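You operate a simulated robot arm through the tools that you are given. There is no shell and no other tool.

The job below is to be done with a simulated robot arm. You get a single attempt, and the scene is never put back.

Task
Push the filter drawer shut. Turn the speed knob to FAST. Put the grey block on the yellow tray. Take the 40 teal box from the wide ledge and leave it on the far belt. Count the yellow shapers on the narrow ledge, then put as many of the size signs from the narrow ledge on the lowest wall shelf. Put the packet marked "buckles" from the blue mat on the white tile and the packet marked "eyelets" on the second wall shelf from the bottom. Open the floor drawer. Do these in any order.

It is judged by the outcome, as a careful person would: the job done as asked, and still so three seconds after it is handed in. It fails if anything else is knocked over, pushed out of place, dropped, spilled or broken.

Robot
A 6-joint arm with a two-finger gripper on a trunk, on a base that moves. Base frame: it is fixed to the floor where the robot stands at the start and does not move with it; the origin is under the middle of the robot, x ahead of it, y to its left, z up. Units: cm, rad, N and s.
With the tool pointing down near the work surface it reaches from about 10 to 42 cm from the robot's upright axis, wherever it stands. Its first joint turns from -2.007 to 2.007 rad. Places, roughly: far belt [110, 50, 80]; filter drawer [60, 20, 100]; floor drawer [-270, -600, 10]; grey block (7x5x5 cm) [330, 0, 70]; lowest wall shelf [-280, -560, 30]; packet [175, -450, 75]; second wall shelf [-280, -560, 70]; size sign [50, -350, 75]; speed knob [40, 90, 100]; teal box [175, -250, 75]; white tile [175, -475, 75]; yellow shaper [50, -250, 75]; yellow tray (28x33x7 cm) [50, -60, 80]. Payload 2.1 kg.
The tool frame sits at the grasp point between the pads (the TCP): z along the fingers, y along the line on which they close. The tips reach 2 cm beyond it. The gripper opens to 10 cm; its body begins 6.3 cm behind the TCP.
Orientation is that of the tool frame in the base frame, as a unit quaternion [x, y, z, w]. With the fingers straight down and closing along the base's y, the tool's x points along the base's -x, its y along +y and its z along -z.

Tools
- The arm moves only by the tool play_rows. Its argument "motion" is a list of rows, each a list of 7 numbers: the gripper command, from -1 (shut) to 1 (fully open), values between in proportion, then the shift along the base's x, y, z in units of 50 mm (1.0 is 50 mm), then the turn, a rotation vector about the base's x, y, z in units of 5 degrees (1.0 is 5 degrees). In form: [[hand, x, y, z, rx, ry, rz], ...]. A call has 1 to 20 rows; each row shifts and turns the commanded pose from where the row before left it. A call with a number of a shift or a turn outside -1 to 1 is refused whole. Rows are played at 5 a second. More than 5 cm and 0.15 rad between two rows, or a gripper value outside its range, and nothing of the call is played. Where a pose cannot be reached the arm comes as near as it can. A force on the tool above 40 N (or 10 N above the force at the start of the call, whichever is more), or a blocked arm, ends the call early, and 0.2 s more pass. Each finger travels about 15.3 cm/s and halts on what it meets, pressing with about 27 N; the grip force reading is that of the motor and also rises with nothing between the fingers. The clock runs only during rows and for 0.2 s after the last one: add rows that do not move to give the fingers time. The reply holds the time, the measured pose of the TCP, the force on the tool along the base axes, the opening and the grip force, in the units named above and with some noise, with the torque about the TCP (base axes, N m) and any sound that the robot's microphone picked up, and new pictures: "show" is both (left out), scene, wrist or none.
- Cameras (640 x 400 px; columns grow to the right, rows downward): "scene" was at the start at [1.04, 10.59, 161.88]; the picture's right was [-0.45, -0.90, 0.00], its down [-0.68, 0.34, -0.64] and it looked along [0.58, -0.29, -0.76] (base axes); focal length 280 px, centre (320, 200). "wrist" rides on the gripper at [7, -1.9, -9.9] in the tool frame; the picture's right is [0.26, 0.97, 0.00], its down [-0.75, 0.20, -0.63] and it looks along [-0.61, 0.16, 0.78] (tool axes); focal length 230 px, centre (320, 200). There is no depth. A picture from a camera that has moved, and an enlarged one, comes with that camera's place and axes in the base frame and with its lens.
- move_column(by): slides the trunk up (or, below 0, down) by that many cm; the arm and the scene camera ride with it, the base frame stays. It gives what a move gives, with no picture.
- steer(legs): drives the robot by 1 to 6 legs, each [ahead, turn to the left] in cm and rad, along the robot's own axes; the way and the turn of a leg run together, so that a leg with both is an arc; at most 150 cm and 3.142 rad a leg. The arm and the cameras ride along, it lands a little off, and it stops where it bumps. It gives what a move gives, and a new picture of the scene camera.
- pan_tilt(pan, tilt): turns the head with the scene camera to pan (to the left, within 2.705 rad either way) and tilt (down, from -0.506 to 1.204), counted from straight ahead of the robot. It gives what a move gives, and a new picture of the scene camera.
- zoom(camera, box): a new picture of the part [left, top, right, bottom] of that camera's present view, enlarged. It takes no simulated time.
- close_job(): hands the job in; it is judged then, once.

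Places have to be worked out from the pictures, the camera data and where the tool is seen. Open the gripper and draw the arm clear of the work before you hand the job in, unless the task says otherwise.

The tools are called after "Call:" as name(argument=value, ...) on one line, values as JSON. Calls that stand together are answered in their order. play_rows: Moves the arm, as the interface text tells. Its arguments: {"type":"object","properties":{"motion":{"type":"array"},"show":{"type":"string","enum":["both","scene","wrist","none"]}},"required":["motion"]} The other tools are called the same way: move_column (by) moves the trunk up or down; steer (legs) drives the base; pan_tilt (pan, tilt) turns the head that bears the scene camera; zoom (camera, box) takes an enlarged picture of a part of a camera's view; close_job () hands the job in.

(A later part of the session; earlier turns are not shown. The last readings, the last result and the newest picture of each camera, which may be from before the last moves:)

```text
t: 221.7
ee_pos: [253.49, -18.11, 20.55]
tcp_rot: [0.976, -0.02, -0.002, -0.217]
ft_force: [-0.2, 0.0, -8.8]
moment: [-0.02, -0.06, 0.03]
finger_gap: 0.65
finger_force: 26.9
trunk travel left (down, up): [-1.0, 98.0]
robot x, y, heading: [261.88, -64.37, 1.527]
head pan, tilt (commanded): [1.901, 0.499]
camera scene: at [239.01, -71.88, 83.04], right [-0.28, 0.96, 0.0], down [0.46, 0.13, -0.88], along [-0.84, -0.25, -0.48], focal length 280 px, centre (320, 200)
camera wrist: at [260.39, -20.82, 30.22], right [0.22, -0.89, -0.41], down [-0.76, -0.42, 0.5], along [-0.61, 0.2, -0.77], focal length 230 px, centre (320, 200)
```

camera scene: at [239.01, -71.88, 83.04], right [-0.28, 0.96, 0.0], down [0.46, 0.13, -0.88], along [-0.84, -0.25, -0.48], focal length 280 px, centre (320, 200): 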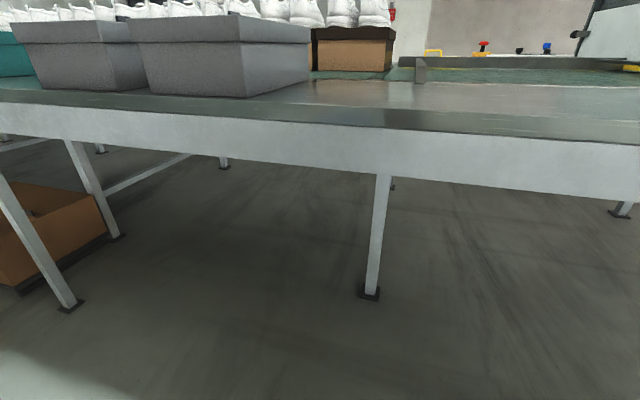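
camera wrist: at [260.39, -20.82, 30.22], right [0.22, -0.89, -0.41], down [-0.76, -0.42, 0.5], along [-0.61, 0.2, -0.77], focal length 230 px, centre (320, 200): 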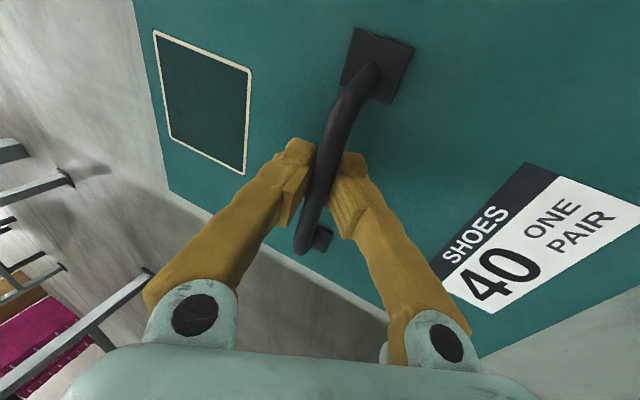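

Still fully loaded at z=20.6. I lower on in small steps until the weight comes off.

Call:
play_rows(motion=[[-1, 0, 0, -0.2, 0, 0, 0], [-1, 0, 0, -0.2, 0, 0, 0], [-1, 0, 0, -0.15, 0, 0, 0], [-1, 0, 0, 0, 0, 0, 0]])

```text
t: 222.7
ee_pos: [253.35, -18.19, 17.89]
tcp_rot: [0.976, -0.021, -0.003, -0.216]
ft_force: [-0.1, 0.3, -8.5]
moment: [-0.01, -0.07, 0.02]
finger_gap: 0.64
finger_force: 26.9
trunk travel left (down, up): [-1.0, 98.0]
robot x, y, heading: [261.96, -64.06, 1.527]
head pan, tilt (commanded): [1.901, 0.499]
camera scene: at [239.01, -71.88, 83.04], right [-0.28, 0.96, 0.0], down [0.46, 0.13, -0.88], along [-0.84, -0.25, -0.48], focal length 280 px, centre (320, 200)
camera wrist: at [260.22, -20.92, 27.61], right [0.22, -0.89, -0.41], down [-0.76, -0.42, 0.5], along [-0.61, 0.2, -0.76], focal length 230 px, centre (320, 200)
```

scene: 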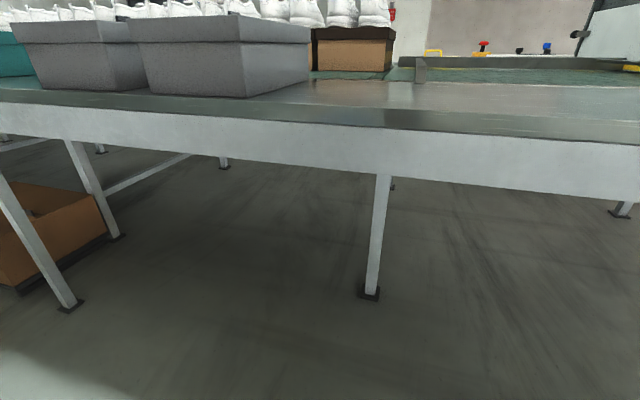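
wrist: 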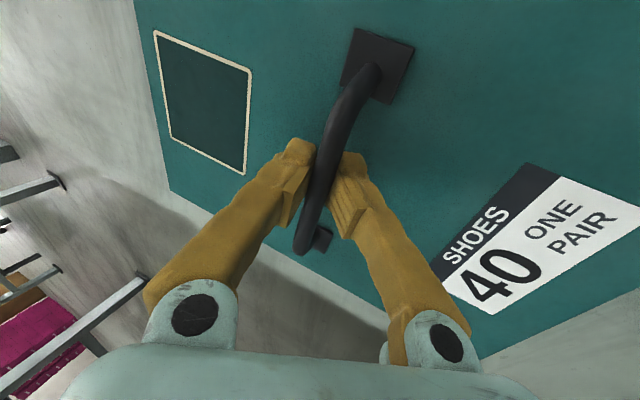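

Weight is still −8.5 N at z=17.9; I continue lowering slowly.

Call:
play_rows(motion=[[-1, 0, 0, -0.15, 0, 0, 0], [-1, 0, 0, -0.15, 0, 0, 0], [-1, 0, 0, -0.1, 0, 0, 0], [-1, 0, 0, 0, 0, 0, 0]], show="wrist")

```text
t: 223.7
ee_pos: [253.3, -18.08, 15.8]
tcp_rot: [0.976, -0.021, -0.003, -0.216]
ft_force: [0.2, 0.2, -9.3]
moment: [0.0, -0.04, -0.01]
finger_gap: 0.62
finger_force: 26.9
trunk travel left (down, up): [-1.0, 98.0]
robot x, y, heading: [262.02, -64.22, 1.53]
head pan, tilt (commanded): [1.901, 0.499]
camera wrist: at [260.19, -20.87, 25.53], right [0.22, -0.89, -0.41], down [-0.76, -0.42, 0.5], along [-0.61, 0.2, -0.77], focal length 230 px, centre (320, 200)
```

wrist: 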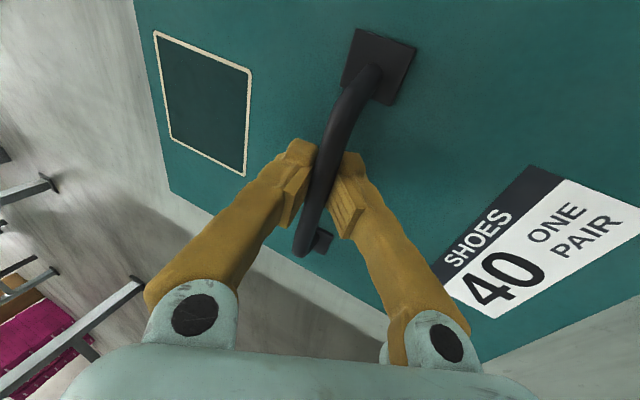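

Still hanging; I lower further in small steps.

Call:
play_rows(motion=[[-1, 0, 0, -0.12, 0, 0, 0], [-1, 0, 0, -0.12, 0, 0, 0], [-1, 0, 0, -0.12, 0, 0, 0], [-1, 0, 0, 0, 0, 0, 0]], show="wrist")

```text
t: 224.7
ee_pos: [253.4, -18.12, 13.96]
tcp_rot: [0.976, -0.02, -0.001, -0.217]
ft_force: [2.7, -0.2, 4.5]
moment: [-0.07, -0.04, 0.0]
finger_gap: 0.6
finger_force: 26.9
trunk travel left (down, up): [-1.0, 98.0]
robot x, y, heading: [261.71, -64.13, 1.522]
head pan, tilt (commanded): [1.901, 0.499]
camera wrist: at [260.28, -20.94, 23.88], right [0.22, -0.89, -0.41], down [-0.76, -0.42, 0.5], along [-0.61, 0.2, -0.77], focal length 230 px, centre (320, 200)
```

wrist: 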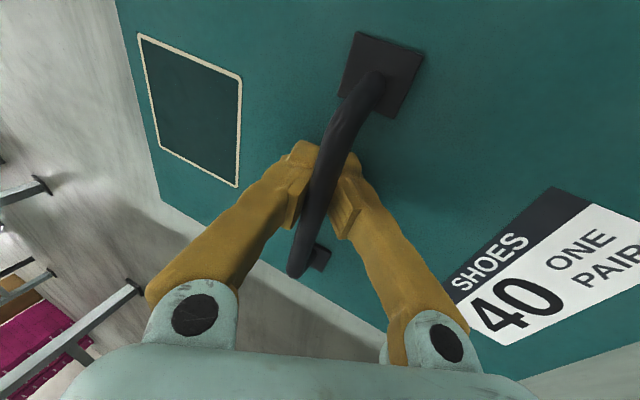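

The box now rests on the floor (load reversed at TCP z≈14). I open, rise 4 cm, reduce the tilt to ~12° and will re-grip deeper on the bar.

Call:
play_rows(motion=[[-0.1, 0, 0, 0, 0, 0, 0], [-0.1, 0, 0, 0, 0, 0, 0], [-0.1, 0, 0, 0, 0, 0, 0], [-0.1, 0, 0, 0.3, 0, 0, 0], [-0.1, 0, 0, 0.3, 0, 0, 0], [-0.1, 0, 0, 0.2, 0, 0, 0], [-0.1, 0, 0, 0, -1, 0, 0], [-0.1, 0, 0, 0, -1, 0, 0], [-0.1, 0, 0, 0, -0.6, 0, 0], [-0.1, 0, 0, 0, 0, 0, 0]])

Call:
pan_tilt(pan=-0.1, tilt=0.9)

```text
t: 225.3
ee_pos: [253.29, -17.41, 14.95]
tcp_rot: [0.973, -0.02, -0.006, -0.228]
ft_force: [10.1, 8.2, 32.7]
moment: [-0.18, -0.37, 0.22]
finger_gap: 2.75
finger_force: 0.0
trunk travel left (down, up): [-1.0, 98.0]
robot x, y, heading: [261.8, -64.06, 1.53]
head pan, tilt (commanded): [1.901, 0.499]
stopped in row 3: the force on the tool passed its limit at 40 N (the readings are from after the stop); the commanded pose is now the measured one
camera scene: at [239.09, -72.25, 83.04], right [-0.28, 0.96, 0.01], down [0.46, 0.14, -0.88], along [-0.84, -0.24, -0.48], focal length 280 px, centre (320, 200)
camera wrist: at [260.23, -20.52, 24.61], right [0.22, -0.87, -0.43], down [-0.76, -0.43, 0.49], along [-0.62, 0.22, -0.75], focal length 230 px, centre (320, 200)
```

scene: 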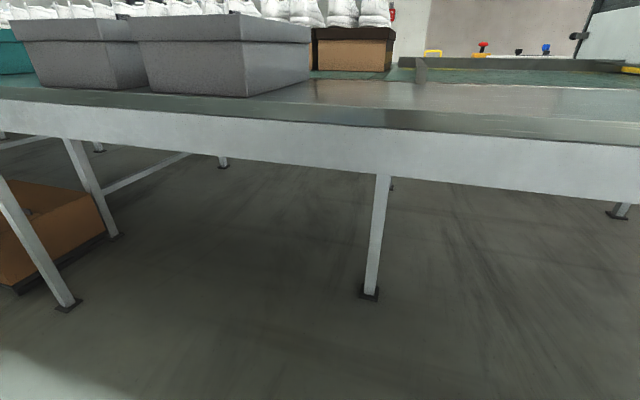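
wrist: 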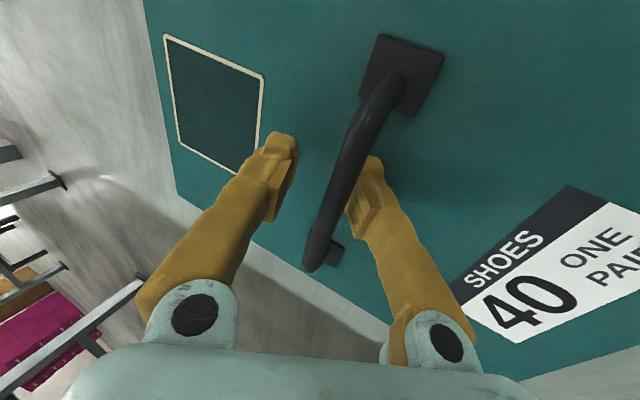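

```text
t: 227.3
ee_pos: [253.32, -17.62, 14.84]
tcp_rot: [0.974, -0.021, -0.005, -0.226]
ft_force: [7.2, 9.6, 39.1]
moment: [-0.25, -0.39, 0.04]
finger_gap: 2.36
finger_force: 0.0
trunk travel left (down, up): [-1.0, 98.0]
robot x, y, heading: [262.03, -63.89, 1.522]
head pan, tilt (commanded): [-0.099, 0.901]
camera scene: at [248.93, -62.32, 79.69], right [0.99, -0.14, 0.0], down [-0.11, -0.77, -0.63], along [0.09, 0.62, -0.78], focal length 280 px, centre (320, 200)
```

scene: 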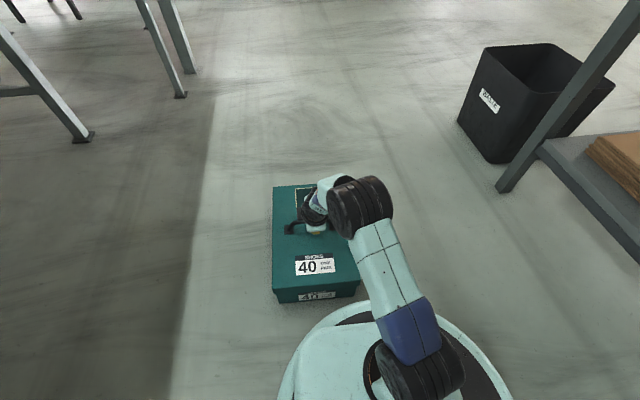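

Opening with the tilt pressed the lower finger onto the lid (~39 N). I relieve it by rising now, then level the tool.

Call:
play_rows(motion=[[-0.5, 0, 0, 0.15, 0, 0, 0], [-0.5, 0, 0, 0.2, 0, 0, 0], [-0.4, 0, 0, 0.3, 0, 0, 0], [-0.2, 0, 0, 0.3, 0, 0, 0], [-0.1, 0, 0, 0.2, 0, 0, 0]])

```text
t: 228.5
ee_pos: [253.25, -17.82, 20.11]
tcp_rot: [0.975, -0.021, -0.005, -0.22]
ft_force: [1.0, 0.6, 0.0]
moment: [0.0, 0.01, 0.0]
finger_gap: 4.52
finger_force: 0.1
trunk travel left (down, up): [-1.0, 98.0]
robot x, y, heading: [261.77, -64.04, 1.525]
head pan, tilt (commanded): [-0.099, 0.901]
camera scene: at [248.85, -61.9, 79.65], right [0.99, -0.14, 0.0], down [-0.11, -0.78, -0.62], along [0.09, 0.61, -0.78], focal length 280 px, centre (320, 200)
camera wrist: at [260.18, -20.77, 29.84], right [0.22, -0.88, -0.42], down [-0.76, -0.42, 0.5], along [-0.61, 0.21, -0.76], focal length 230 px, centre (320, 200)
```

scene: 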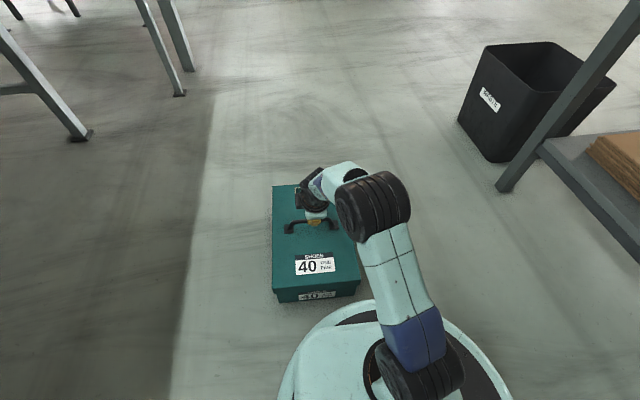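
wrist: 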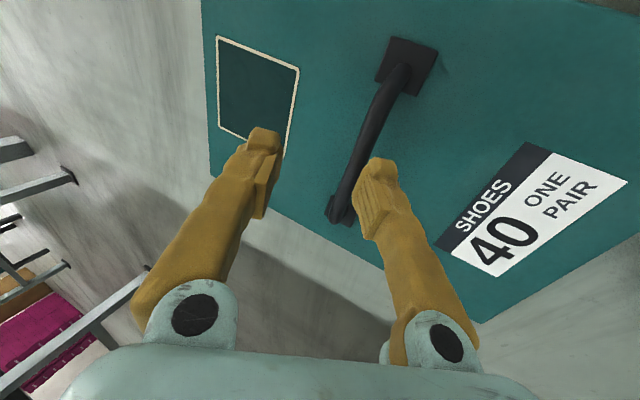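

Free again. I bring the tool to vertical and centre it over the bar (≈[252.9, -18.5], bar z≈13), then look.

Call:
play_rows(motion=[[-0.1, 0, -0.03, 0, -1, 0, 0], [-0.1, 0, -0.03, 0, -1, 0, 0], [-0.1, 0, -0.03, 0, -1, 0, 0], [-0.1, 0, -0.03, 0, -1, 0, 0], [-0.1, 0, -0.03, 0, -1, 0, 0], [-0.1, 0, 0, 0, 0, 0, 0]])

```text
t: 229.9
ee_pos: [253.12, -18.63, 20.17]
tcp_rot: [1.0, -0.021, 0.001, -0.004]
ft_force: [0.1, -0.7, -0.1]
moment: [0.0, 0.01, 0.02]
finger_gap: 4.49
finger_force: 0.1
trunk travel left (down, up): [-1.0, 98.0]
robot x, y, heading: [262.26, -63.66, 1.527]
head pan, tilt (commanded): [-0.099, 0.901]
camera scene: at [248.85, -61.9, 79.65], right [0.99, -0.14, 0.0], down [-0.11, -0.78, -0.62], along [0.09, 0.61, -0.78], focal length 280 px, centre (320, 200)
camera wrist: at [260.14, -17.17, 30.18], right [0.22, -0.98, -0.01], down [-0.76, -0.17, 0.63], along [-0.61, -0.13, -0.78], focal length 230 px, centre (320, 200)
```

scene: 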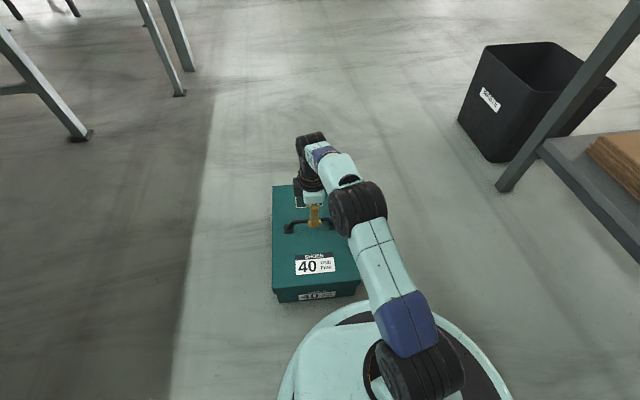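
wrist: 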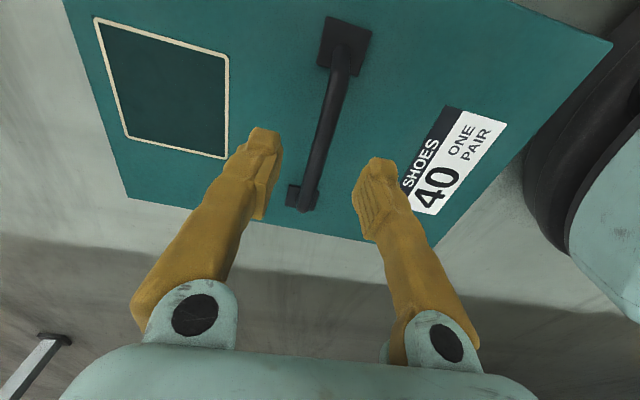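

The bar is ~0.9 cm toward the robot relative to the finger centre. I shift and descend to z≈13.4.

Call:
play_rows(motion=[[-0.1, 0, -0.17, -0.3, 0, 0, 0], [-0.1, 0, 0, -0.4, 0, 0, 0], [-0.1, 0, 0, -0.4, 0, 0, 0], [-0.1, 0, 0, -0.24, 0, 0, 0], [-0.1, 0, 0, 0, 0, 0, 0]])

```text
t: 230.9
ee_pos: [253.42, -19.48, 14.34]
tcp_rot: [1.0, -0.021, -0.001, -0.009]
ft_force: [2.0, -5.6, 30.3]
moment: [-1.11, -0.01, 0.01]
finger_gap: 4.92
finger_force: 3.2
trunk travel left (down, up): [-1.0, 98.0]
robot x, y, heading: [261.68, -64.15, 1.524]
head pan, tilt (commanded): [-0.099, 0.901]
stopped in row 5: the force on the tool passed its limit at 48 N (the readings are from after the stop); the commanded pose is now the measured one
camera scene: at [248.92, -62.2, 79.73], right [0.99, -0.14, 0.0], down [-0.11, -0.77, -0.62], along [0.09, 0.62, -0.78], focal length 280 px, centre (320, 200)
camera wrist: at [260.36, -18.11, 24.32], right [0.22, -0.98, -0.02], down [-0.76, -0.18, 0.63], along [-0.62, -0.12, -0.78], focal length 230 px, centre (320, 200)
```

scene: 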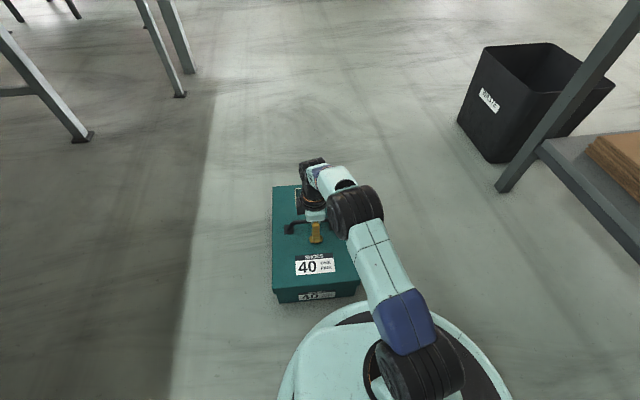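
wrist: 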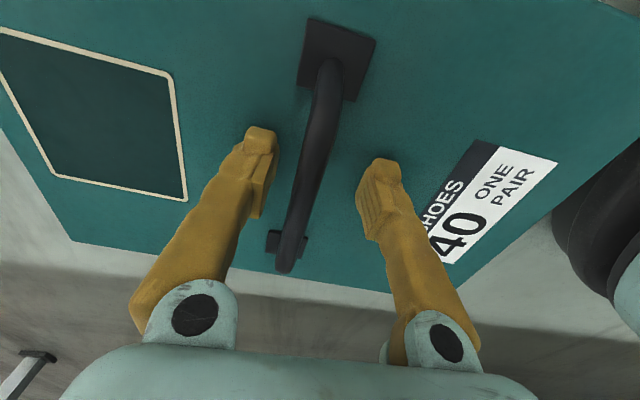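

Tips touched the lid at TCP z≈14.3 (lid ≈12 cm up). I rise 0.6 cm to unload, shift 0.5 cm to centre, and close on the bar.

Call:
play_rows(motion=[[-0.1, 0, 0, 0.1, 0, 0, 0], [-0.1, 0, 0.08, 0.02, 0, 0, 0], [-0.4, 0, 0, 0, 0, 0, 0], [-0.8, 0, 0, 0, 0, 0, 0], [-1, 0, 0, 0, 0, 0, 0], [-1, 0, 0, 0, 0, 0, 0]])

Call:
zoom(camera="wrist", box=[160, 60, 480, 260])

```text
t: 232.3
ee_pos: [253.41, -19.22, 14.55]
tcp_rot: [1.0, -0.021, -0.001, -0.007]
ft_force: [-0.1, -0.2, 0.1]
moment: [0.0, 0.01, 0.0]
finger_gap: 0.0
finger_force: 27.0
trunk travel left (down, up): [-1.0, 98.0]
robot x, y, heading: [262.14, -64.07, 1.522]
head pan, tilt (commanded): [-0.099, 0.901]
camera scene: at [248.85, -61.9, 79.65], right [0.99, -0.14, 0.0], down [-0.11, -0.78, -0.62], along [0.09, 0.61, -0.78], focal length 280 px, centre (320, 200)
camera wrist: at [260.29, -17.78, 24.58], right [0.22, -0.98, -0.01], down [-0.76, -0.18, 0.63], along [-0.61, -0.13, -0.78], focal length 230 px, centre (320, 200)
```

scene: 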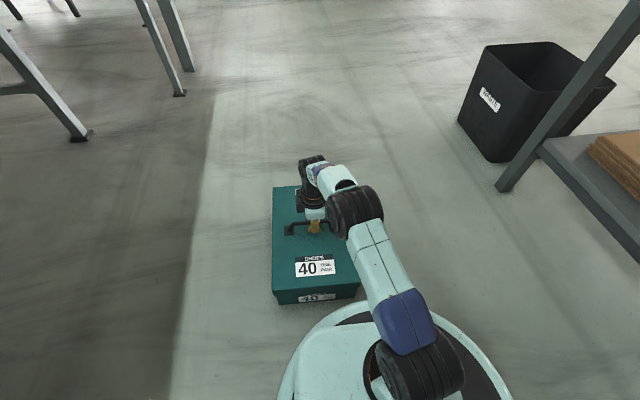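
wrist: 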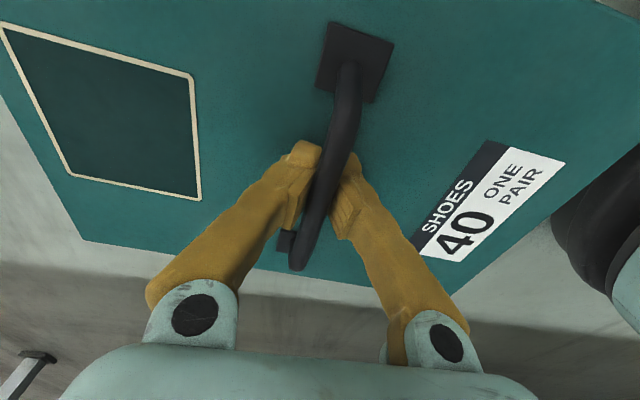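

```text
2.00 times, centred on (320, 160) of wrist
camera zoom: at [260.29, -17.78, 24.58], right [0.22, -0.98, -0.01], down [-0.76, -0.18, 0.63], along [-0.61, -0.13, -0.78], focal length 460 px, centre (320, 280)
```

zoom: 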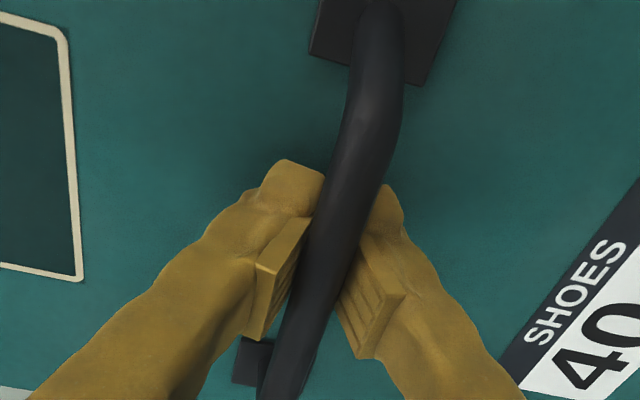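

Gap 0: the fingers closed *beneath* the bar, so the bar is higher than I assumed (≈1.5 cm above the pads). I open, rise 1.6 cm and close again to grip it squarely.

Call:
play_rows(motion=[[-0.3, 0, 0, 0, 0, 0, 0], [-0.2, 0, 0, 0, 0, 0, 0], [-0.2, 0, 0, 0.16, 0, 0, 0], [-0.2, 0, 0, 0.16, 0, 0, 0], [-0.6, 0, 0, 0, 0, 0, 0], [-1, 0, 0, 0, 0, 0, 0], [-1, 0, 0, 0, 0, 0, 0], [-1, 0, 0, 0, 0, 0, 0]])

Call:
zoom(camera="wrist", box=[160, 60, 480, 260])

```text
t: 234.1
ee_pos: [253.44, -19.28, 16.29]
tcp_rot: [1.0, -0.022, 0.0, -0.006]
ft_force: [0.5, -3.1, 0.0]
moment: [-0.02, 0.02, -0.44]
finger_gap: 1.05
finger_force: 27.3
trunk travel left (down, up): [-1.0, 98.0]
robot x, y, heading: [262.17, -63.71, 1.532]
head pan, tilt (commanded): [-0.099, 0.901]
camera scene: at [248.86, -61.91, 79.65], right [0.99, -0.14, 0.0], down [-0.11, -0.78, -0.62], along [0.09, 0.61, -0.78], focal length 280 px, centre (320, 200)
camera wrist: at [260.41, -17.79, 26.28], right [0.22, -0.98, -0.01], down [-0.76, -0.18, 0.63], along [-0.61, -0.13, -0.78], focal length 230 px, centre (320, 200)
```

scene: 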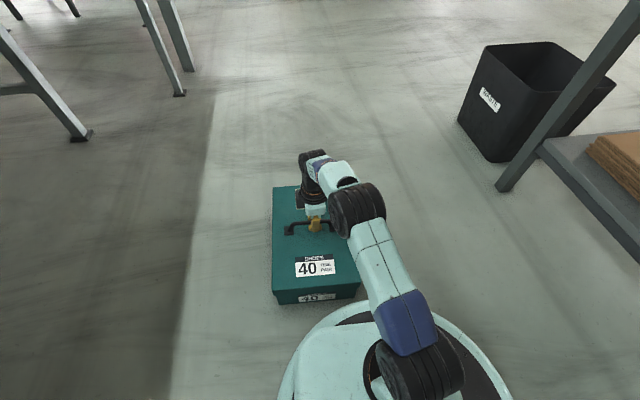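
wrist: 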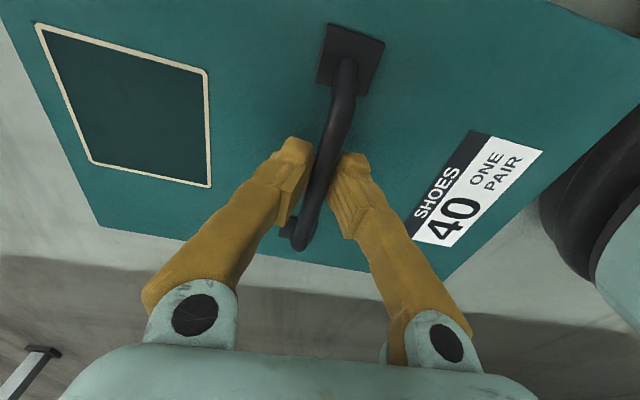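

```text
2.00 times, centred on (320, 160) of wrist
camera zoom: at [260.41, -17.79, 26.28], right [0.22, -0.98, -0.01], down [-0.76, -0.18, 0.63], along [-0.61, -0.13, -0.78], focal length 460 px, centre (320, 280)
```

zoom: 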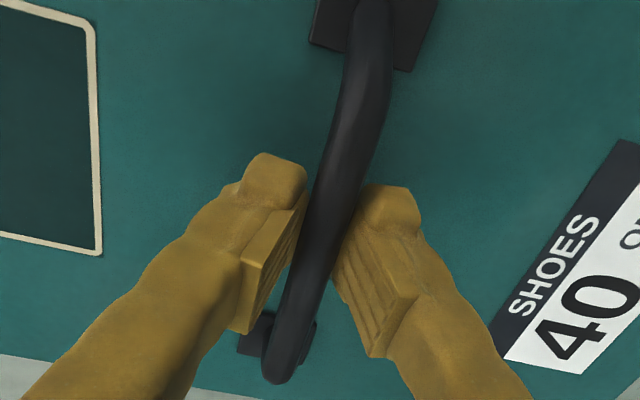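

Same 1.05 gap as before, where the bar sat at the pads' upper edge and crept. I regrip 0.9 cm higher so the bar lies mid-pad.

Call:
play_rows(motion=[[-0.4, 0, 0, 0, 0, 0, 0], [-0.3, 0, 0, 0, 0, 0, 0], [-0.3, 0, 0, 0.18, 0, 0, 0], [-0.3, 0, 0, 0, 0, 0, 0], [-0.8, 0, 0, 0, 0, 0, 0], [-1, 0, 0, 0, 0, 0, 0], [-1, 0, 0, 0, 0, 0, 0]])

Call:
zoom(camera="wrist", box=[160, 60, 480, 260])

```text
t: 235.7
ee_pos: [253.61, -19.22, 17.09]
tcp_rot: [1.0, -0.021, 0.0, -0.007]
ft_force: [-0.6, 3.2, 0.2]
moment: [0.03, -0.01, -0.04]
finger_gap: 0.9
finger_force: 26.9
trunk travel left (down, up): [-1.0, 98.0]
robot x, y, heading: [261.85, -64.43, 1.527]
head pan, tilt (commanded): [-0.099, 0.901]
camera scene: at [248.85, -61.87, 79.65], right [0.99, -0.14, 0.0], down [-0.11, -0.78, -0.62], along [0.09, 0.61, -0.78], focal length 280 px, centre (320, 200)
camera wrist: at [260.4, -17.81, 27.11], right [0.22, -0.98, -0.01], down [-0.76, -0.18, 0.63], along [-0.61, -0.13, -0.78], focal length 230 px, centre (320, 200)
```

scene: 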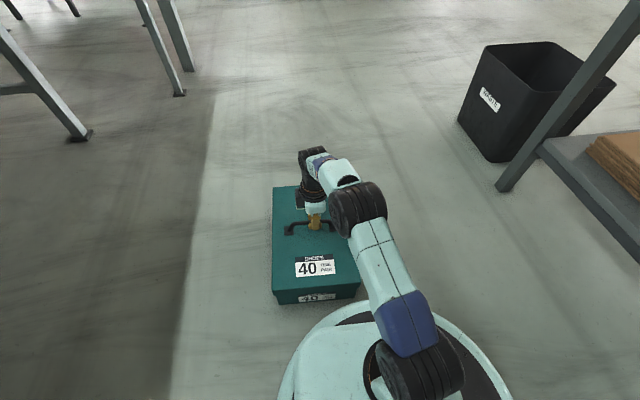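
wrist: 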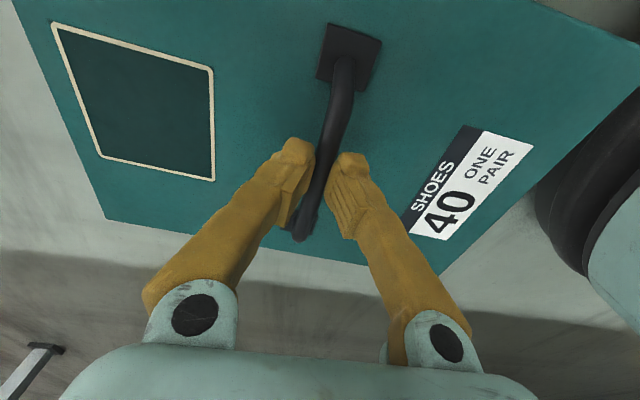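

```text
2.00 times, centred on (320, 160) of wrist
camera zoom: at [260.4, -17.81, 27.11], right [0.22, -0.98, -0.01], down [-0.76, -0.18, 0.63], along [-0.61, -0.13, -0.78], focal length 460 px, centre (320, 280)
```

zoom: 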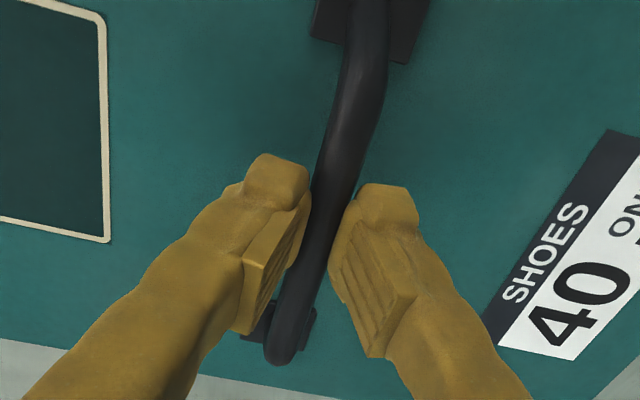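

Now it's clear: these fingers close in a V, so a bar gets drawn inward and ends up *hooked* with the tips shut beneath it — the creeping was toward a safer hold. I lower again and hook the bar fully (tips closed under it).

Call:
play_rows(motion=[[-0.4, 0, 0, 0, 0, 0, 0], [-0.3, 0, 0, 0, 0, 0, 0], [-0.3, 0, 0, -0.22, 0, 0, 0], [-0.3, 0, 0, -0.22, 0, 0, 0], [-0.8, 0, 0, 0, 0, 0, 0], [-1, 0, 0, 0, 0, 0, 0], [-1, 0, 0, 0, 0, 0, 0]], show="wrist")

```text
t: 237.3
ee_pos: [253.58, -19.23, 14.76]
tcp_rot: [1.0, -0.021, 0.0, -0.006]
ft_force: [-0.2, -0.4, 0.2]
moment: [-0.02, 0.02, -0.06]
finger_gap: 0.59
finger_force: 26.6
trunk travel left (down, up): [-1.0, 98.0]
robot x, y, heading: [261.82, -64.23, 1.527]
head pan, tilt (commanded): [-0.099, 0.901]
camera wrist: at [260.43, -17.76, 24.76], right [0.22, -0.98, -0.01], down [-0.76, -0.18, 0.63], along [-0.61, -0.13, -0.78], focal length 230 px, centre (320, 200)
```

wrist: 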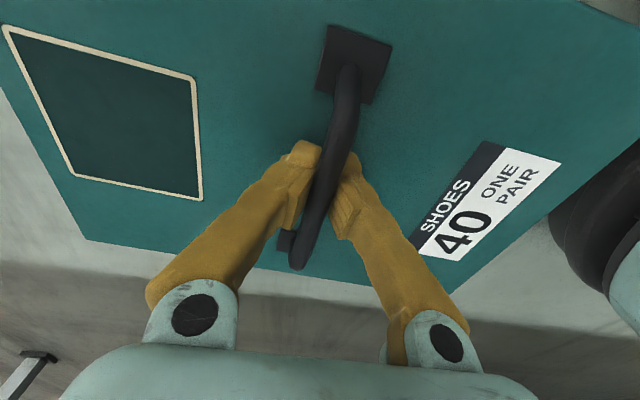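

Gap 0.59 with the tips closing under the bar. I lift with the trunk and watch the load.

Call:
move_column(by=20)

Call:
zoom(camera="wrist", box=[160, 60, 480, 260])

```text
t: 239.5
ee_pos: [253.46, -19.21, 34.54]
tcp_rot: [1.0, -0.021, 0.0, -0.005]
ft_force: [0.8, 0.0, -8.8]
moment: [-0.01, -0.07, -0.04]
finger_gap: 0.6
finger_force: 27.0
trunk travel left (down, up): [-21.0, 78.0]
robot x, y, heading: [261.94, -64.27, 1.525]
head pan, tilt (commanded): [-0.099, 0.901]
```

```text
2.00 times, centred on (320, 160) of wrist
camera zoom: at [260.41, -17.7, 44.71], right [0.22, -0.98, -0.01], down [-0.76, -0.18, 0.63], along [-0.61, -0.13, -0.78], focal length 460 px, centre (320, 280)
```

zoom: 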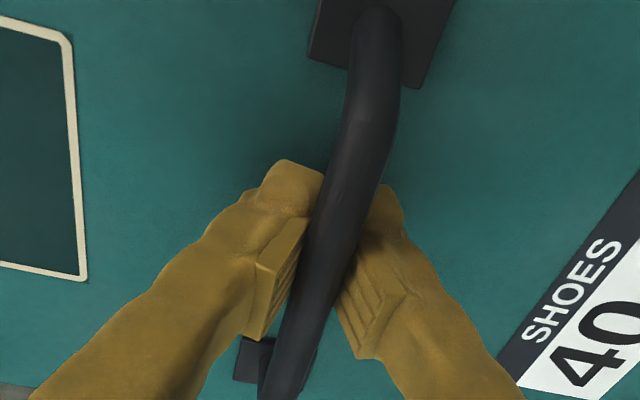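

Load is stable. I raise to travel height, move up to y≈-38 and turn to face the belt.

Call:
move_column(by=40)

Call:
move_column(by=30)

Call:
steer(legs=[[26, 0], [0, 1.615]])

Call:
pan_tilt(pan=0.0, tilt=0.75)

```text
t: 243.3
ee_pos: [253.35, -19.12, 74.61]
tcp_rot: [1.0, -0.021, 0.0, -0.005]
ft_force: [0.0, -0.2, -10.4]
moment: [-0.01, -0.09, 0.01]
finger_gap: 0.59
finger_force: 27.0
trunk travel left (down, up): [-61.0, 38.0]
robot x, y, heading: [261.98, -63.73, 1.527]
head pan, tilt (commanded): [-0.099, 0.901]
```

```text
t: 246.3
ee_pos: [253.38, -18.95, 104.74]
tcp_rot: [1.0, -0.021, 0.0, -0.006]
ft_force: [-0.4, -0.6, -9.9]
moment: [0.0, -0.1, 0.02]
finger_gap: 0.61
finger_force: 26.9
trunk travel left (down, up): [-91.0, 8.0]
robot x, y, heading: [262.06, -64.06, 1.529]
head pan, tilt (commanded): [-0.099, 0.901]
```

```text
t: 252.1
ee_pos: [218.61, -49.3, 104.76]
tcp_rot: [0.699, 0.715, -0.004, -0.005]
ft_force: [0.5, -0.3, -9.1]
moment: [0.08, -0.04, 0.02]
finger_gap: 0.58
finger_force: 26.6
trunk travel left (down, up): [-91.0, 8.0]
robot x, y, heading: [263.18, -37.34, -3.125]
head pan, tilt (commanded): [-0.099, 0.901]
camera scene: at [261.61, -51.15, 169.64], right [0.08, 1.0, 0.0], down [0.78, -0.06, -0.62], along [-0.62, 0.05, -0.78], focal length 280 px, centre (320, 200)
```

scene: 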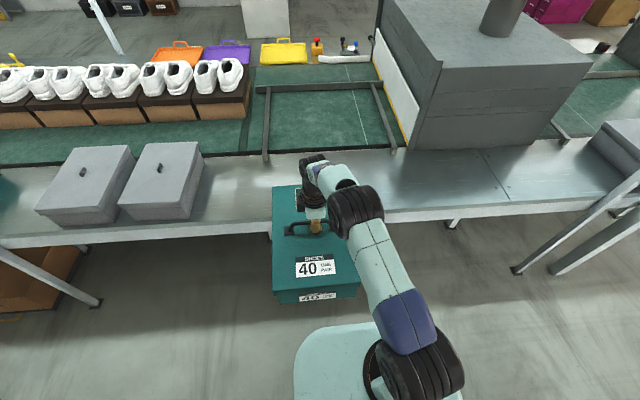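

```text
t: 252.8
ee_pos: [218.57, -49.23, 104.68]
tcp_rot: [0.7, 0.714, -0.004, -0.005]
ft_force: [0.2, 0.6, -9.0]
moment: [0.07, 0.01, 0.0]
finger_gap: 0.57
finger_force: 27.3
trunk travel left (down, up): [-91.0, 8.0]
robot x, y, heading: [262.66, -38.06, -3.125]
head pan, tilt (commanded): [0.0, 0.75]
camera scene: at [260.87, -51.94, 170.83], right [-0.02, 1.0, 0.0], down [0.68, 0.01, -0.73], along [-0.73, -0.01, -0.68], focal length 280 px, centre (320, 200)
```

scene: 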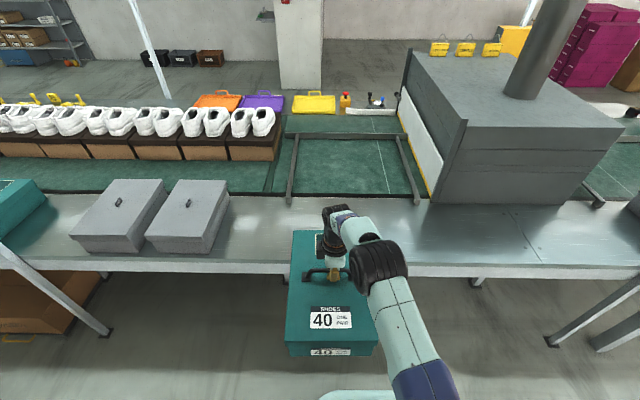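

The view confirms the far belt spans x≈107–158 between bars at y≈-68 and -8, with the ledge clear in front. I shift the load 7 cm toward +y and drive in 50 cm first.

Call:
play_rows(motion=[[-1, 0, 0.35, 0, 0, 0, 0], [-1, 0, 0.35, 0, 0, 0, 0], [-1, 0, 0.35, 0, 0, 0, 0], [-1, 0, 0.35, 0, 0, 0, 0], [-1, 0, 0, 0, 0, 0, 0]], show="none")

Call:
steer(legs=[[50, -0.016]])

```text
t: 254.0
ee_pos: [218.62, -41.87, 104.62]
tcp_rot: [0.699, 0.715, -0.005, -0.004]
ft_force: [0.1, 1.0, -8.4]
moment: [0.06, -0.02, 0.01]
finger_gap: 0.63
finger_force: 27.1
trunk travel left (down, up): [-91.0, 8.0]
robot x, y, heading: [262.67, -37.8, -3.125]
head pan, tilt (commanded): [0.0, 0.75]
```

```text
t: 257.1
ee_pos: [166.88, -40.97, 104.73]
tcp_rot: [0.71, 0.704, -0.005, -0.005]
ft_force: [0.4, 0.1, -8.9]
moment: [0.07, 0.01, 0.02]
finger_gap: 0.59
finger_force: 27.0
trunk travel left (down, up): [-91.0, 8.0]
robot x, y, heading: [211.28, -38.2, 3.132]
head pan, tilt (commanded): [0.0, 0.75]
camera scene: at [208.93, -52.1, 170.84], right [0.01, 1.0, 0.0], down [0.68, -0.01, -0.73], along [-0.73, 0.01, -0.68], focal length 280 px, centre (320, 200)
```

scene: 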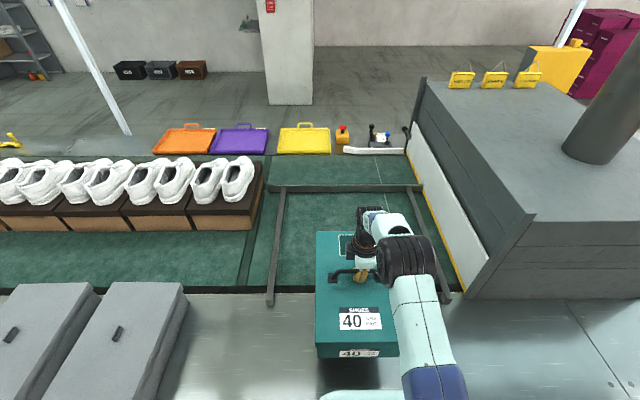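

The box is partly over the belt already. I creep 17 cm further in, with the carriage above the ledge.

Call:
steer(legs=[[17, 0.009]])

```text
t: 258.5
ee_pos: [149.96, -41.35, 104.77]
tcp_rot: [0.706, 0.709, -0.006, -0.006]
ft_force: [0.5, -0.7, -9.0]
moment: [0.1, -0.02, 0.02]
finger_gap: 0.59
finger_force: 27.3
trunk travel left (down, up): [-91.0, 8.0]
robot x, y, heading: [193.83, -38.39, -3.139]
head pan, tilt (commanded): [0.0, 0.75]
camera scene: at [192.27, -52.05, 170.86], right [0.0, 1.0, 0.0], down [0.68, 0.0, -0.73], along [-0.73, 0.0, -0.68], focal length 280 px, centre (320, 200)
```

scene: 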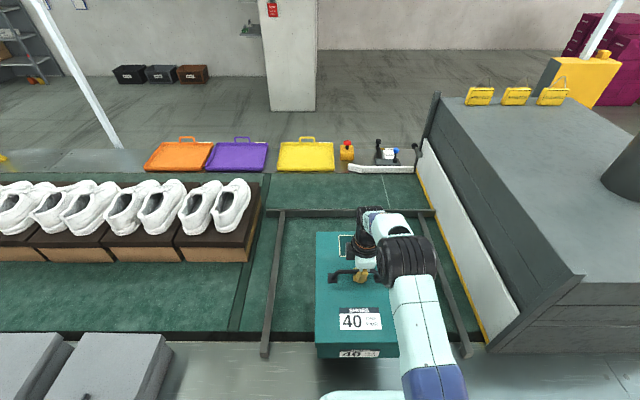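

No bump; the box now hangs over the belt at x≈150. I extend outward ~10 cm with a slight tilt while lowering.

Call:
play_rows(motion=[[-1, -0.3, 0, -0.25, 0, 0.8, 0], [-1, -0.3, 0, -0.25, 0, 0.8, 0], [-1, -0.4, 0, -0.25, 0, 0.8, 0], [-1, -0.4, 0, -0.25, 0, 0.8, 0], [-1, -0.4, 0, -0.25, 0, 0, 0], [-1, 0, 0, 0, 0, 0, 0]])

```text
t: 259.9
ee_pos: [140.54, -41.2, 98.36]
tcp_rot: [0.698, 0.701, -0.101, -0.101]
ft_force: [0.3, -0.4, -9.4]
moment: [0.07, -0.03, -0.01]
finger_gap: 0.61
finger_force: 27.5
trunk travel left (down, up): [-91.0, 8.0]
robot x, y, heading: [193.97, -38.03, -3.134]
head pan, tilt (commanded): [0.0, 0.75]
camera scene: at [191.49, -52.07, 170.84], right [0.0, 1.0, 0.0], down [0.68, 0.0, -0.73], along [-0.73, 0.0, -0.68], focal length 280 px, centre (320, 200)
camera wrist: at [141.44, -34.24, 108.45], right [0.92, 0.26, -0.27], down [0.37, -0.75, 0.55], along [-0.06, -0.61, -0.79], focal length 230 px, centre (320, 200)
```

scene: 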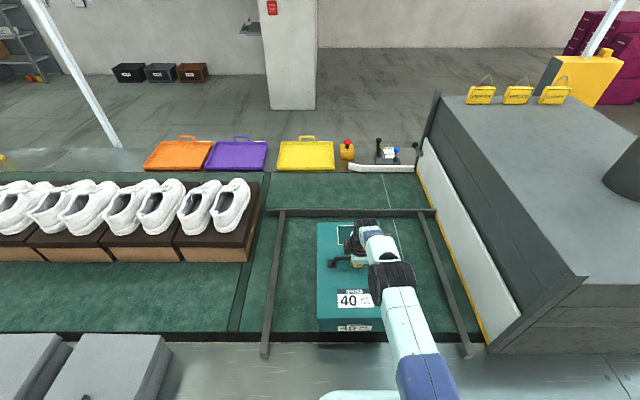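
wrist: 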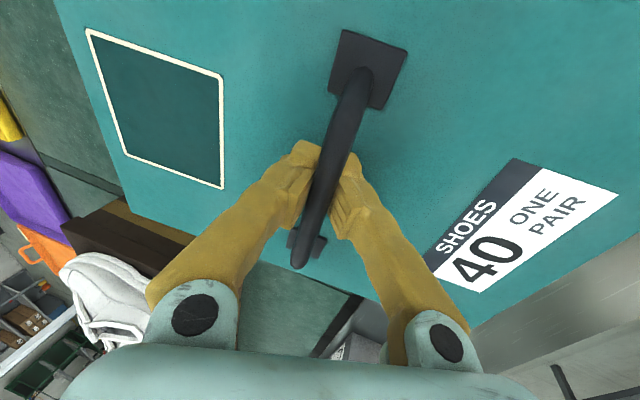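

The box is over the belt at x≈140 (spanning ~124–156). I go 3 cm further out while lowering toward the belt.

Call:
play_rows(motion=[[-1, -0.2, 0, -0.2, 0, 0, 0], [-1, -0.2, 0, -0.2, 0, 0, 0], [-1, -0.2, 0, -0.1, 0, 0, 0], [-1, 0, 0, 0, 0, 0, 0]])

```text
t: 260.9
ee_pos: [140.12, -41.12, 96.83]
tcp_rot: [0.698, 0.701, -0.102, -0.103]
ft_force: [0.0, 0.0, -9.6]
moment: [0.04, -0.02, -0.02]
finger_gap: 0.61
finger_force: 27.4
out of reach, approached as far as the arm can: row 1, 2, 3
trunk travel left (down, up): [-91.0, 8.0]
robot x, y, heading: [193.96, -37.94, -3.133]
head pan, tilt (commanded): [0.0, 0.75]
camera scene: at [191.44, -52.07, 170.83], right [0.0, 1.0, 0.0], down [0.68, 0.0, -0.73], along [-0.73, 0.0, -0.68], focal length 280 px, centre (320, 200)
camera wrist: at [141.08, -34.24, 106.88], right [0.92, 0.26, -0.28], down [0.38, -0.75, 0.55], along [-0.06, -0.61, -0.79], focal length 230 px, centre (320, 200)
```

scene: 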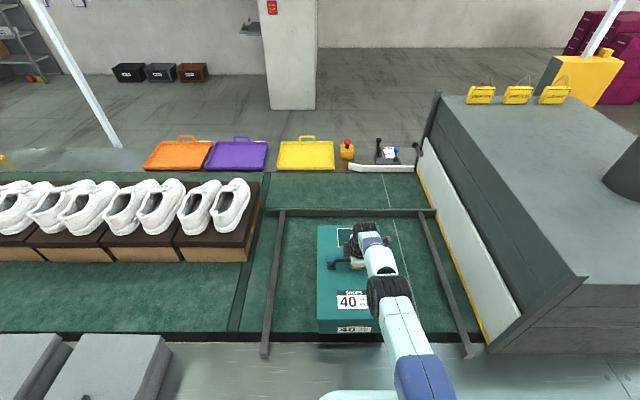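
wrist: 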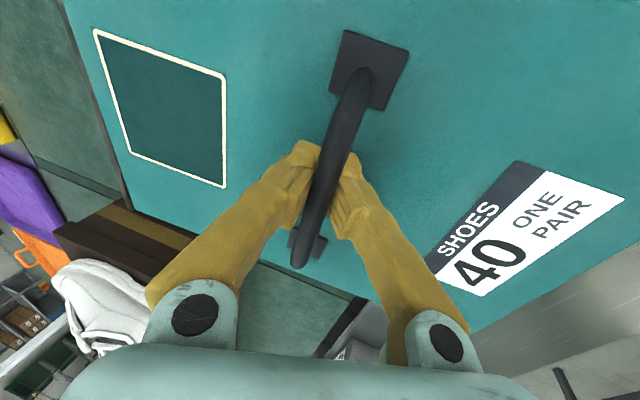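

At the outer limit for this tilt; I add 10° more tilt to gain ~4 cm.

Call:
play_rows(motion=[[-1, -0.2, 0, 0, 0, 1, 0], [-1, -0.4, 0, 0, 0, 1, 0], [-1, -0.3, 0, 0, 0, 0, 0], [-1, 0, 0, 0, 0, 0, 0]])

```text
t: 261.9
ee_pos: [137.27, -41.08, 97.38]
tcp_rot: [0.686, 0.69, -0.163, -0.163]
ft_force: [0.0, 0.1, -9.2]
moment: [0.06, -0.04, -0.03]
finger_gap: 0.61
finger_force: 27.3
out of reach, approached as far as the arm can: row 3
trunk travel left (down, up): [-91.0, 8.0]
robot x, y, heading: [194.02, -38.11, -3.138]
head pan, tilt (commanded): [0.0, 0.75]
camera scene: at [191.49, -52.07, 170.84], right [0.0, 1.0, 0.0], down [0.68, 0.0, -0.73], along [-0.73, 0.0, -0.68], focal length 280 px, centre (320, 200)
camera wrist: at [139.7, -34.25, 107.05], right [0.86, 0.26, -0.43], down [0.46, -0.75, 0.47], along [-0.2, -0.61, -0.77], focal length 230 px, centre (320, 200)
```

scene: 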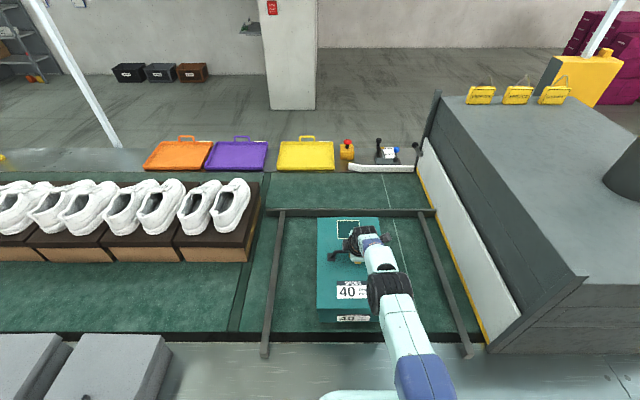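
wrist: 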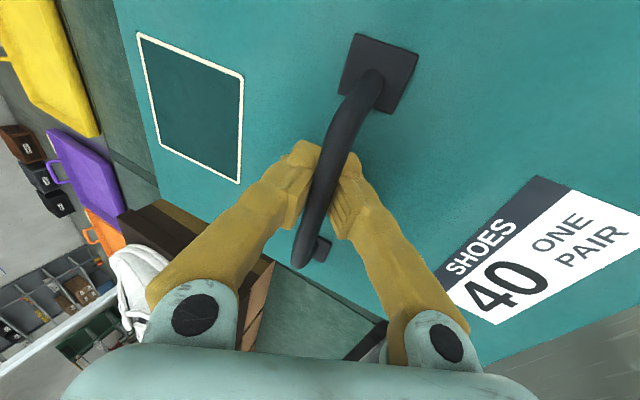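

x≈137 puts the box at ~121–153 on the belt. I lower with the trunk in small steps until it takes the weight.

Call:
move_column(by=-2.5)

```text
t: 262.6
ee_pos: [137.1, -41.18, 94.75]
tcp_rot: [0.686, 0.69, -0.162, -0.163]
ft_force: [0.4, -0.4, -9.0]
moment: [0.04, -0.02, 0.02]
finger_gap: 0.58
finger_force: 27.3
trunk travel left (down, up): [-88.5, 10.5]
robot x, y, heading: [193.43, -38.05, -3.14]
head pan, tilt (commanded): [0.0, 0.75]
```

Still hanging (−9 N). I lower 1.5 cm more.

Call:
move_column(by=-1.5)

Call:
zoom(camera="scene", box=[250, 190, 490, 370])

```text
t: 263.3
ee_pos: [137.07, -41.19, 93.24]
tcp_rot: [0.687, 0.69, -0.162, -0.163]
ft_force: [-0.5, 0.3, -9.1]
moment: [0.06, 0.01, -0.01]
finger_gap: 0.6
finger_force: 26.8
trunk travel left (down, up): [-87.0, 12.0]
robot x, y, heading: [193.91, -38.07, -3.139]
head pan, tilt (commanded): [0.0, 0.75]
```

```text
2.22 times, centred on (370, 280) of scene
camera zoom: at [191.45, -52.07, 166.83], right [0.0, 1.0, 0.0], down [0.68, 0.0, -0.73], along [-0.73, 0.0, -0.68], focal length 622 px, centre (209, 22)
```

zoom: 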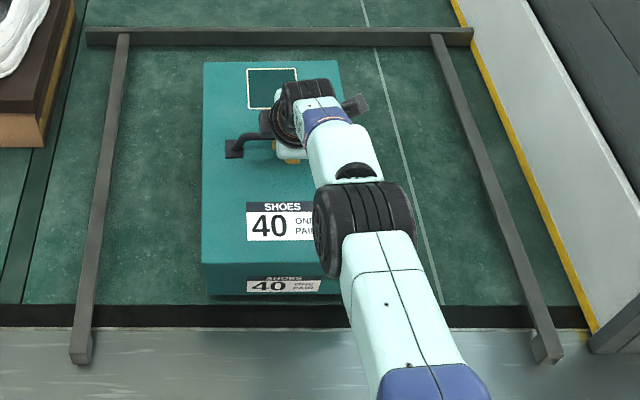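

Nearly down; another 1 cm.

Call:
move_column(by=-1)

```text
t: 263.9
ee_pos: [136.95, -41.3, 92.19]
tcp_rot: [0.686, 0.69, -0.162, -0.163]
ft_force: [0.4, -0.7, -8.9]
moment: [0.06, 0.0, 0.02]
finger_gap: 0.59
finger_force: 26.9
trunk travel left (down, up): [-86.0, 13.0]
robot x, y, heading: [193.67, -38.37, -3.14]
head pan, tilt (commanded): [0.0, 0.75]
```

Call:
move_column(by=-1)

```text
t: 264.4
ee_pos: [137.03, -41.19, 91.3]
tcp_rot: [0.687, 0.69, -0.162, -0.163]
ft_force: [-0.5, -0.5, -9.3]
moment: [0.08, -0.05, -0.04]
finger_gap: 0.6
finger_force: 26.9
trunk travel left (down, up): [-85.0, 14.0]
robot x, y, heading: [194.14, -38.13, -3.138]
head pan, tilt (commanded): [0.0, 0.75]
```

Still −9.3 N; the belt is probably level with the ledge (~76). I continue 1 cm at a time.

Call:
move_column(by=-1)

```text
t: 265.0
ee_pos: [137.11, -41.29, 90.19]
tcp_rot: [0.687, 0.69, -0.161, -0.163]
ft_force: [0.1, 0.3, -9.3]
moment: [0.1, 0.03, 0.01]
finger_gap: 0.59
finger_force: 27.5
trunk travel left (down, up): [-84.0, 15.0]
robot x, y, heading: [193.53, -37.95, -3.139]
head pan, tilt (commanded): [0.0, 0.75]
```

Call:
move_column(by=-0.7)

Call:
zoom(camera="scene", box=[250, 190, 490, 370])

```text
t: 265.6
ee_pos: [137.07, -40.95, 89.68]
tcp_rot: [0.686, 0.69, -0.165, -0.164]
ft_force: [-2.7, 1.5, 2.5]
moment: [-0.06, -0.31, 0.07]
finger_gap: 0.0
finger_force: 27.5
trunk travel left (down, up): [-83.3, 15.7]
robot x, y, heading: [194.2, -38.15, -3.143]
head pan, tilt (commanded): [0.0, 0.75]
```

```text
2.22 times, centred on (370, 280) of scene
camera zoom: at [191.61, -51.76, 163.18], right [0.0, 1.0, 0.0], down [0.68, 0.0, -0.73], along [-0.73, 0.0, -0.68], focal length 622 px, centre (209, 22)
```

zoom: 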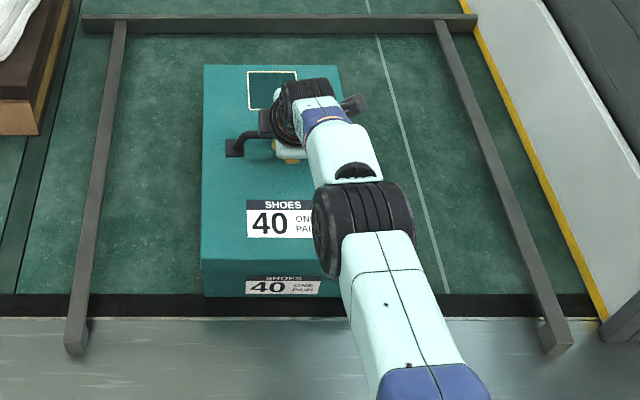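

The box rests on the belt (load reversed, hook slack). I open gradually while easing back along the tool axis so neither finger presses the lid or drags the bar.

Call:
play_rows(motion=[[-0.95, 0.02, 0, 0.05, 0, 0, 0], [-0.8, 0.02, 0, 0.04, 0, 0, 0], [-0.65, 0.02, 0, 0.05, 0, 0, 0], [-0.5, 0.02, 0, 0.05, 0, 0, 0], [-0.4, 0.02, 0, 0.05, 0, 0, 0]])

```text
t: 266.8
ee_pos: [137.79, -41.19, 90.81]
tcp_rot: [0.686, 0.689, -0.164, -0.164]
ft_force: [-0.6, 0.4, -0.3]
moment: [-0.01, 0.01, 0.0]
finger_gap: 3.01
finger_force: 0.0
trunk travel left (down, up): [-83.3, 15.7]
robot x, y, heading: [194.16, -37.99, -3.139]
head pan, tilt (commanded): [0.0, 0.75]
camera scene: at [191.74, -52.04, 163.14], right [0.0, 1.0, 0.0], down [0.68, 0.0, -0.73], along [-0.73, 0.0, -0.68], focal length 280 px, centre (320, 200)
camera wrist: at [140.37, -34.17, 100.62], right [0.86, 0.26, -0.43], down [0.47, -0.75, 0.47], along [-0.2, -0.61, -0.77], focal length 230 px, centre (320, 200)
```

scene: 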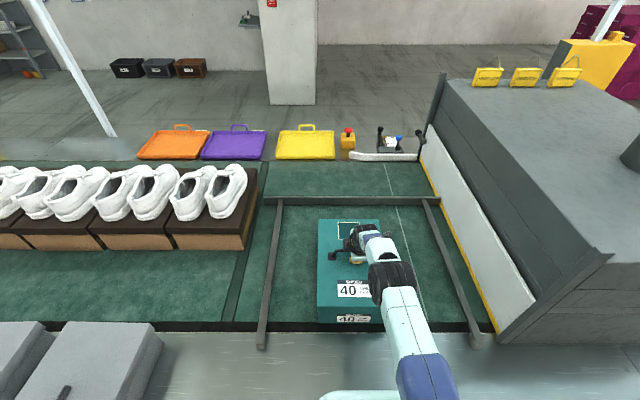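
wrist: 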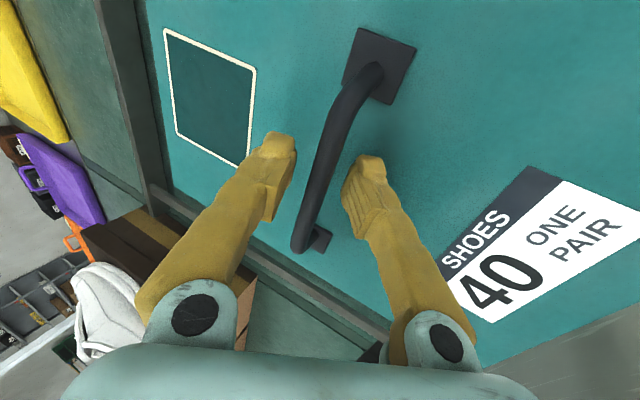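

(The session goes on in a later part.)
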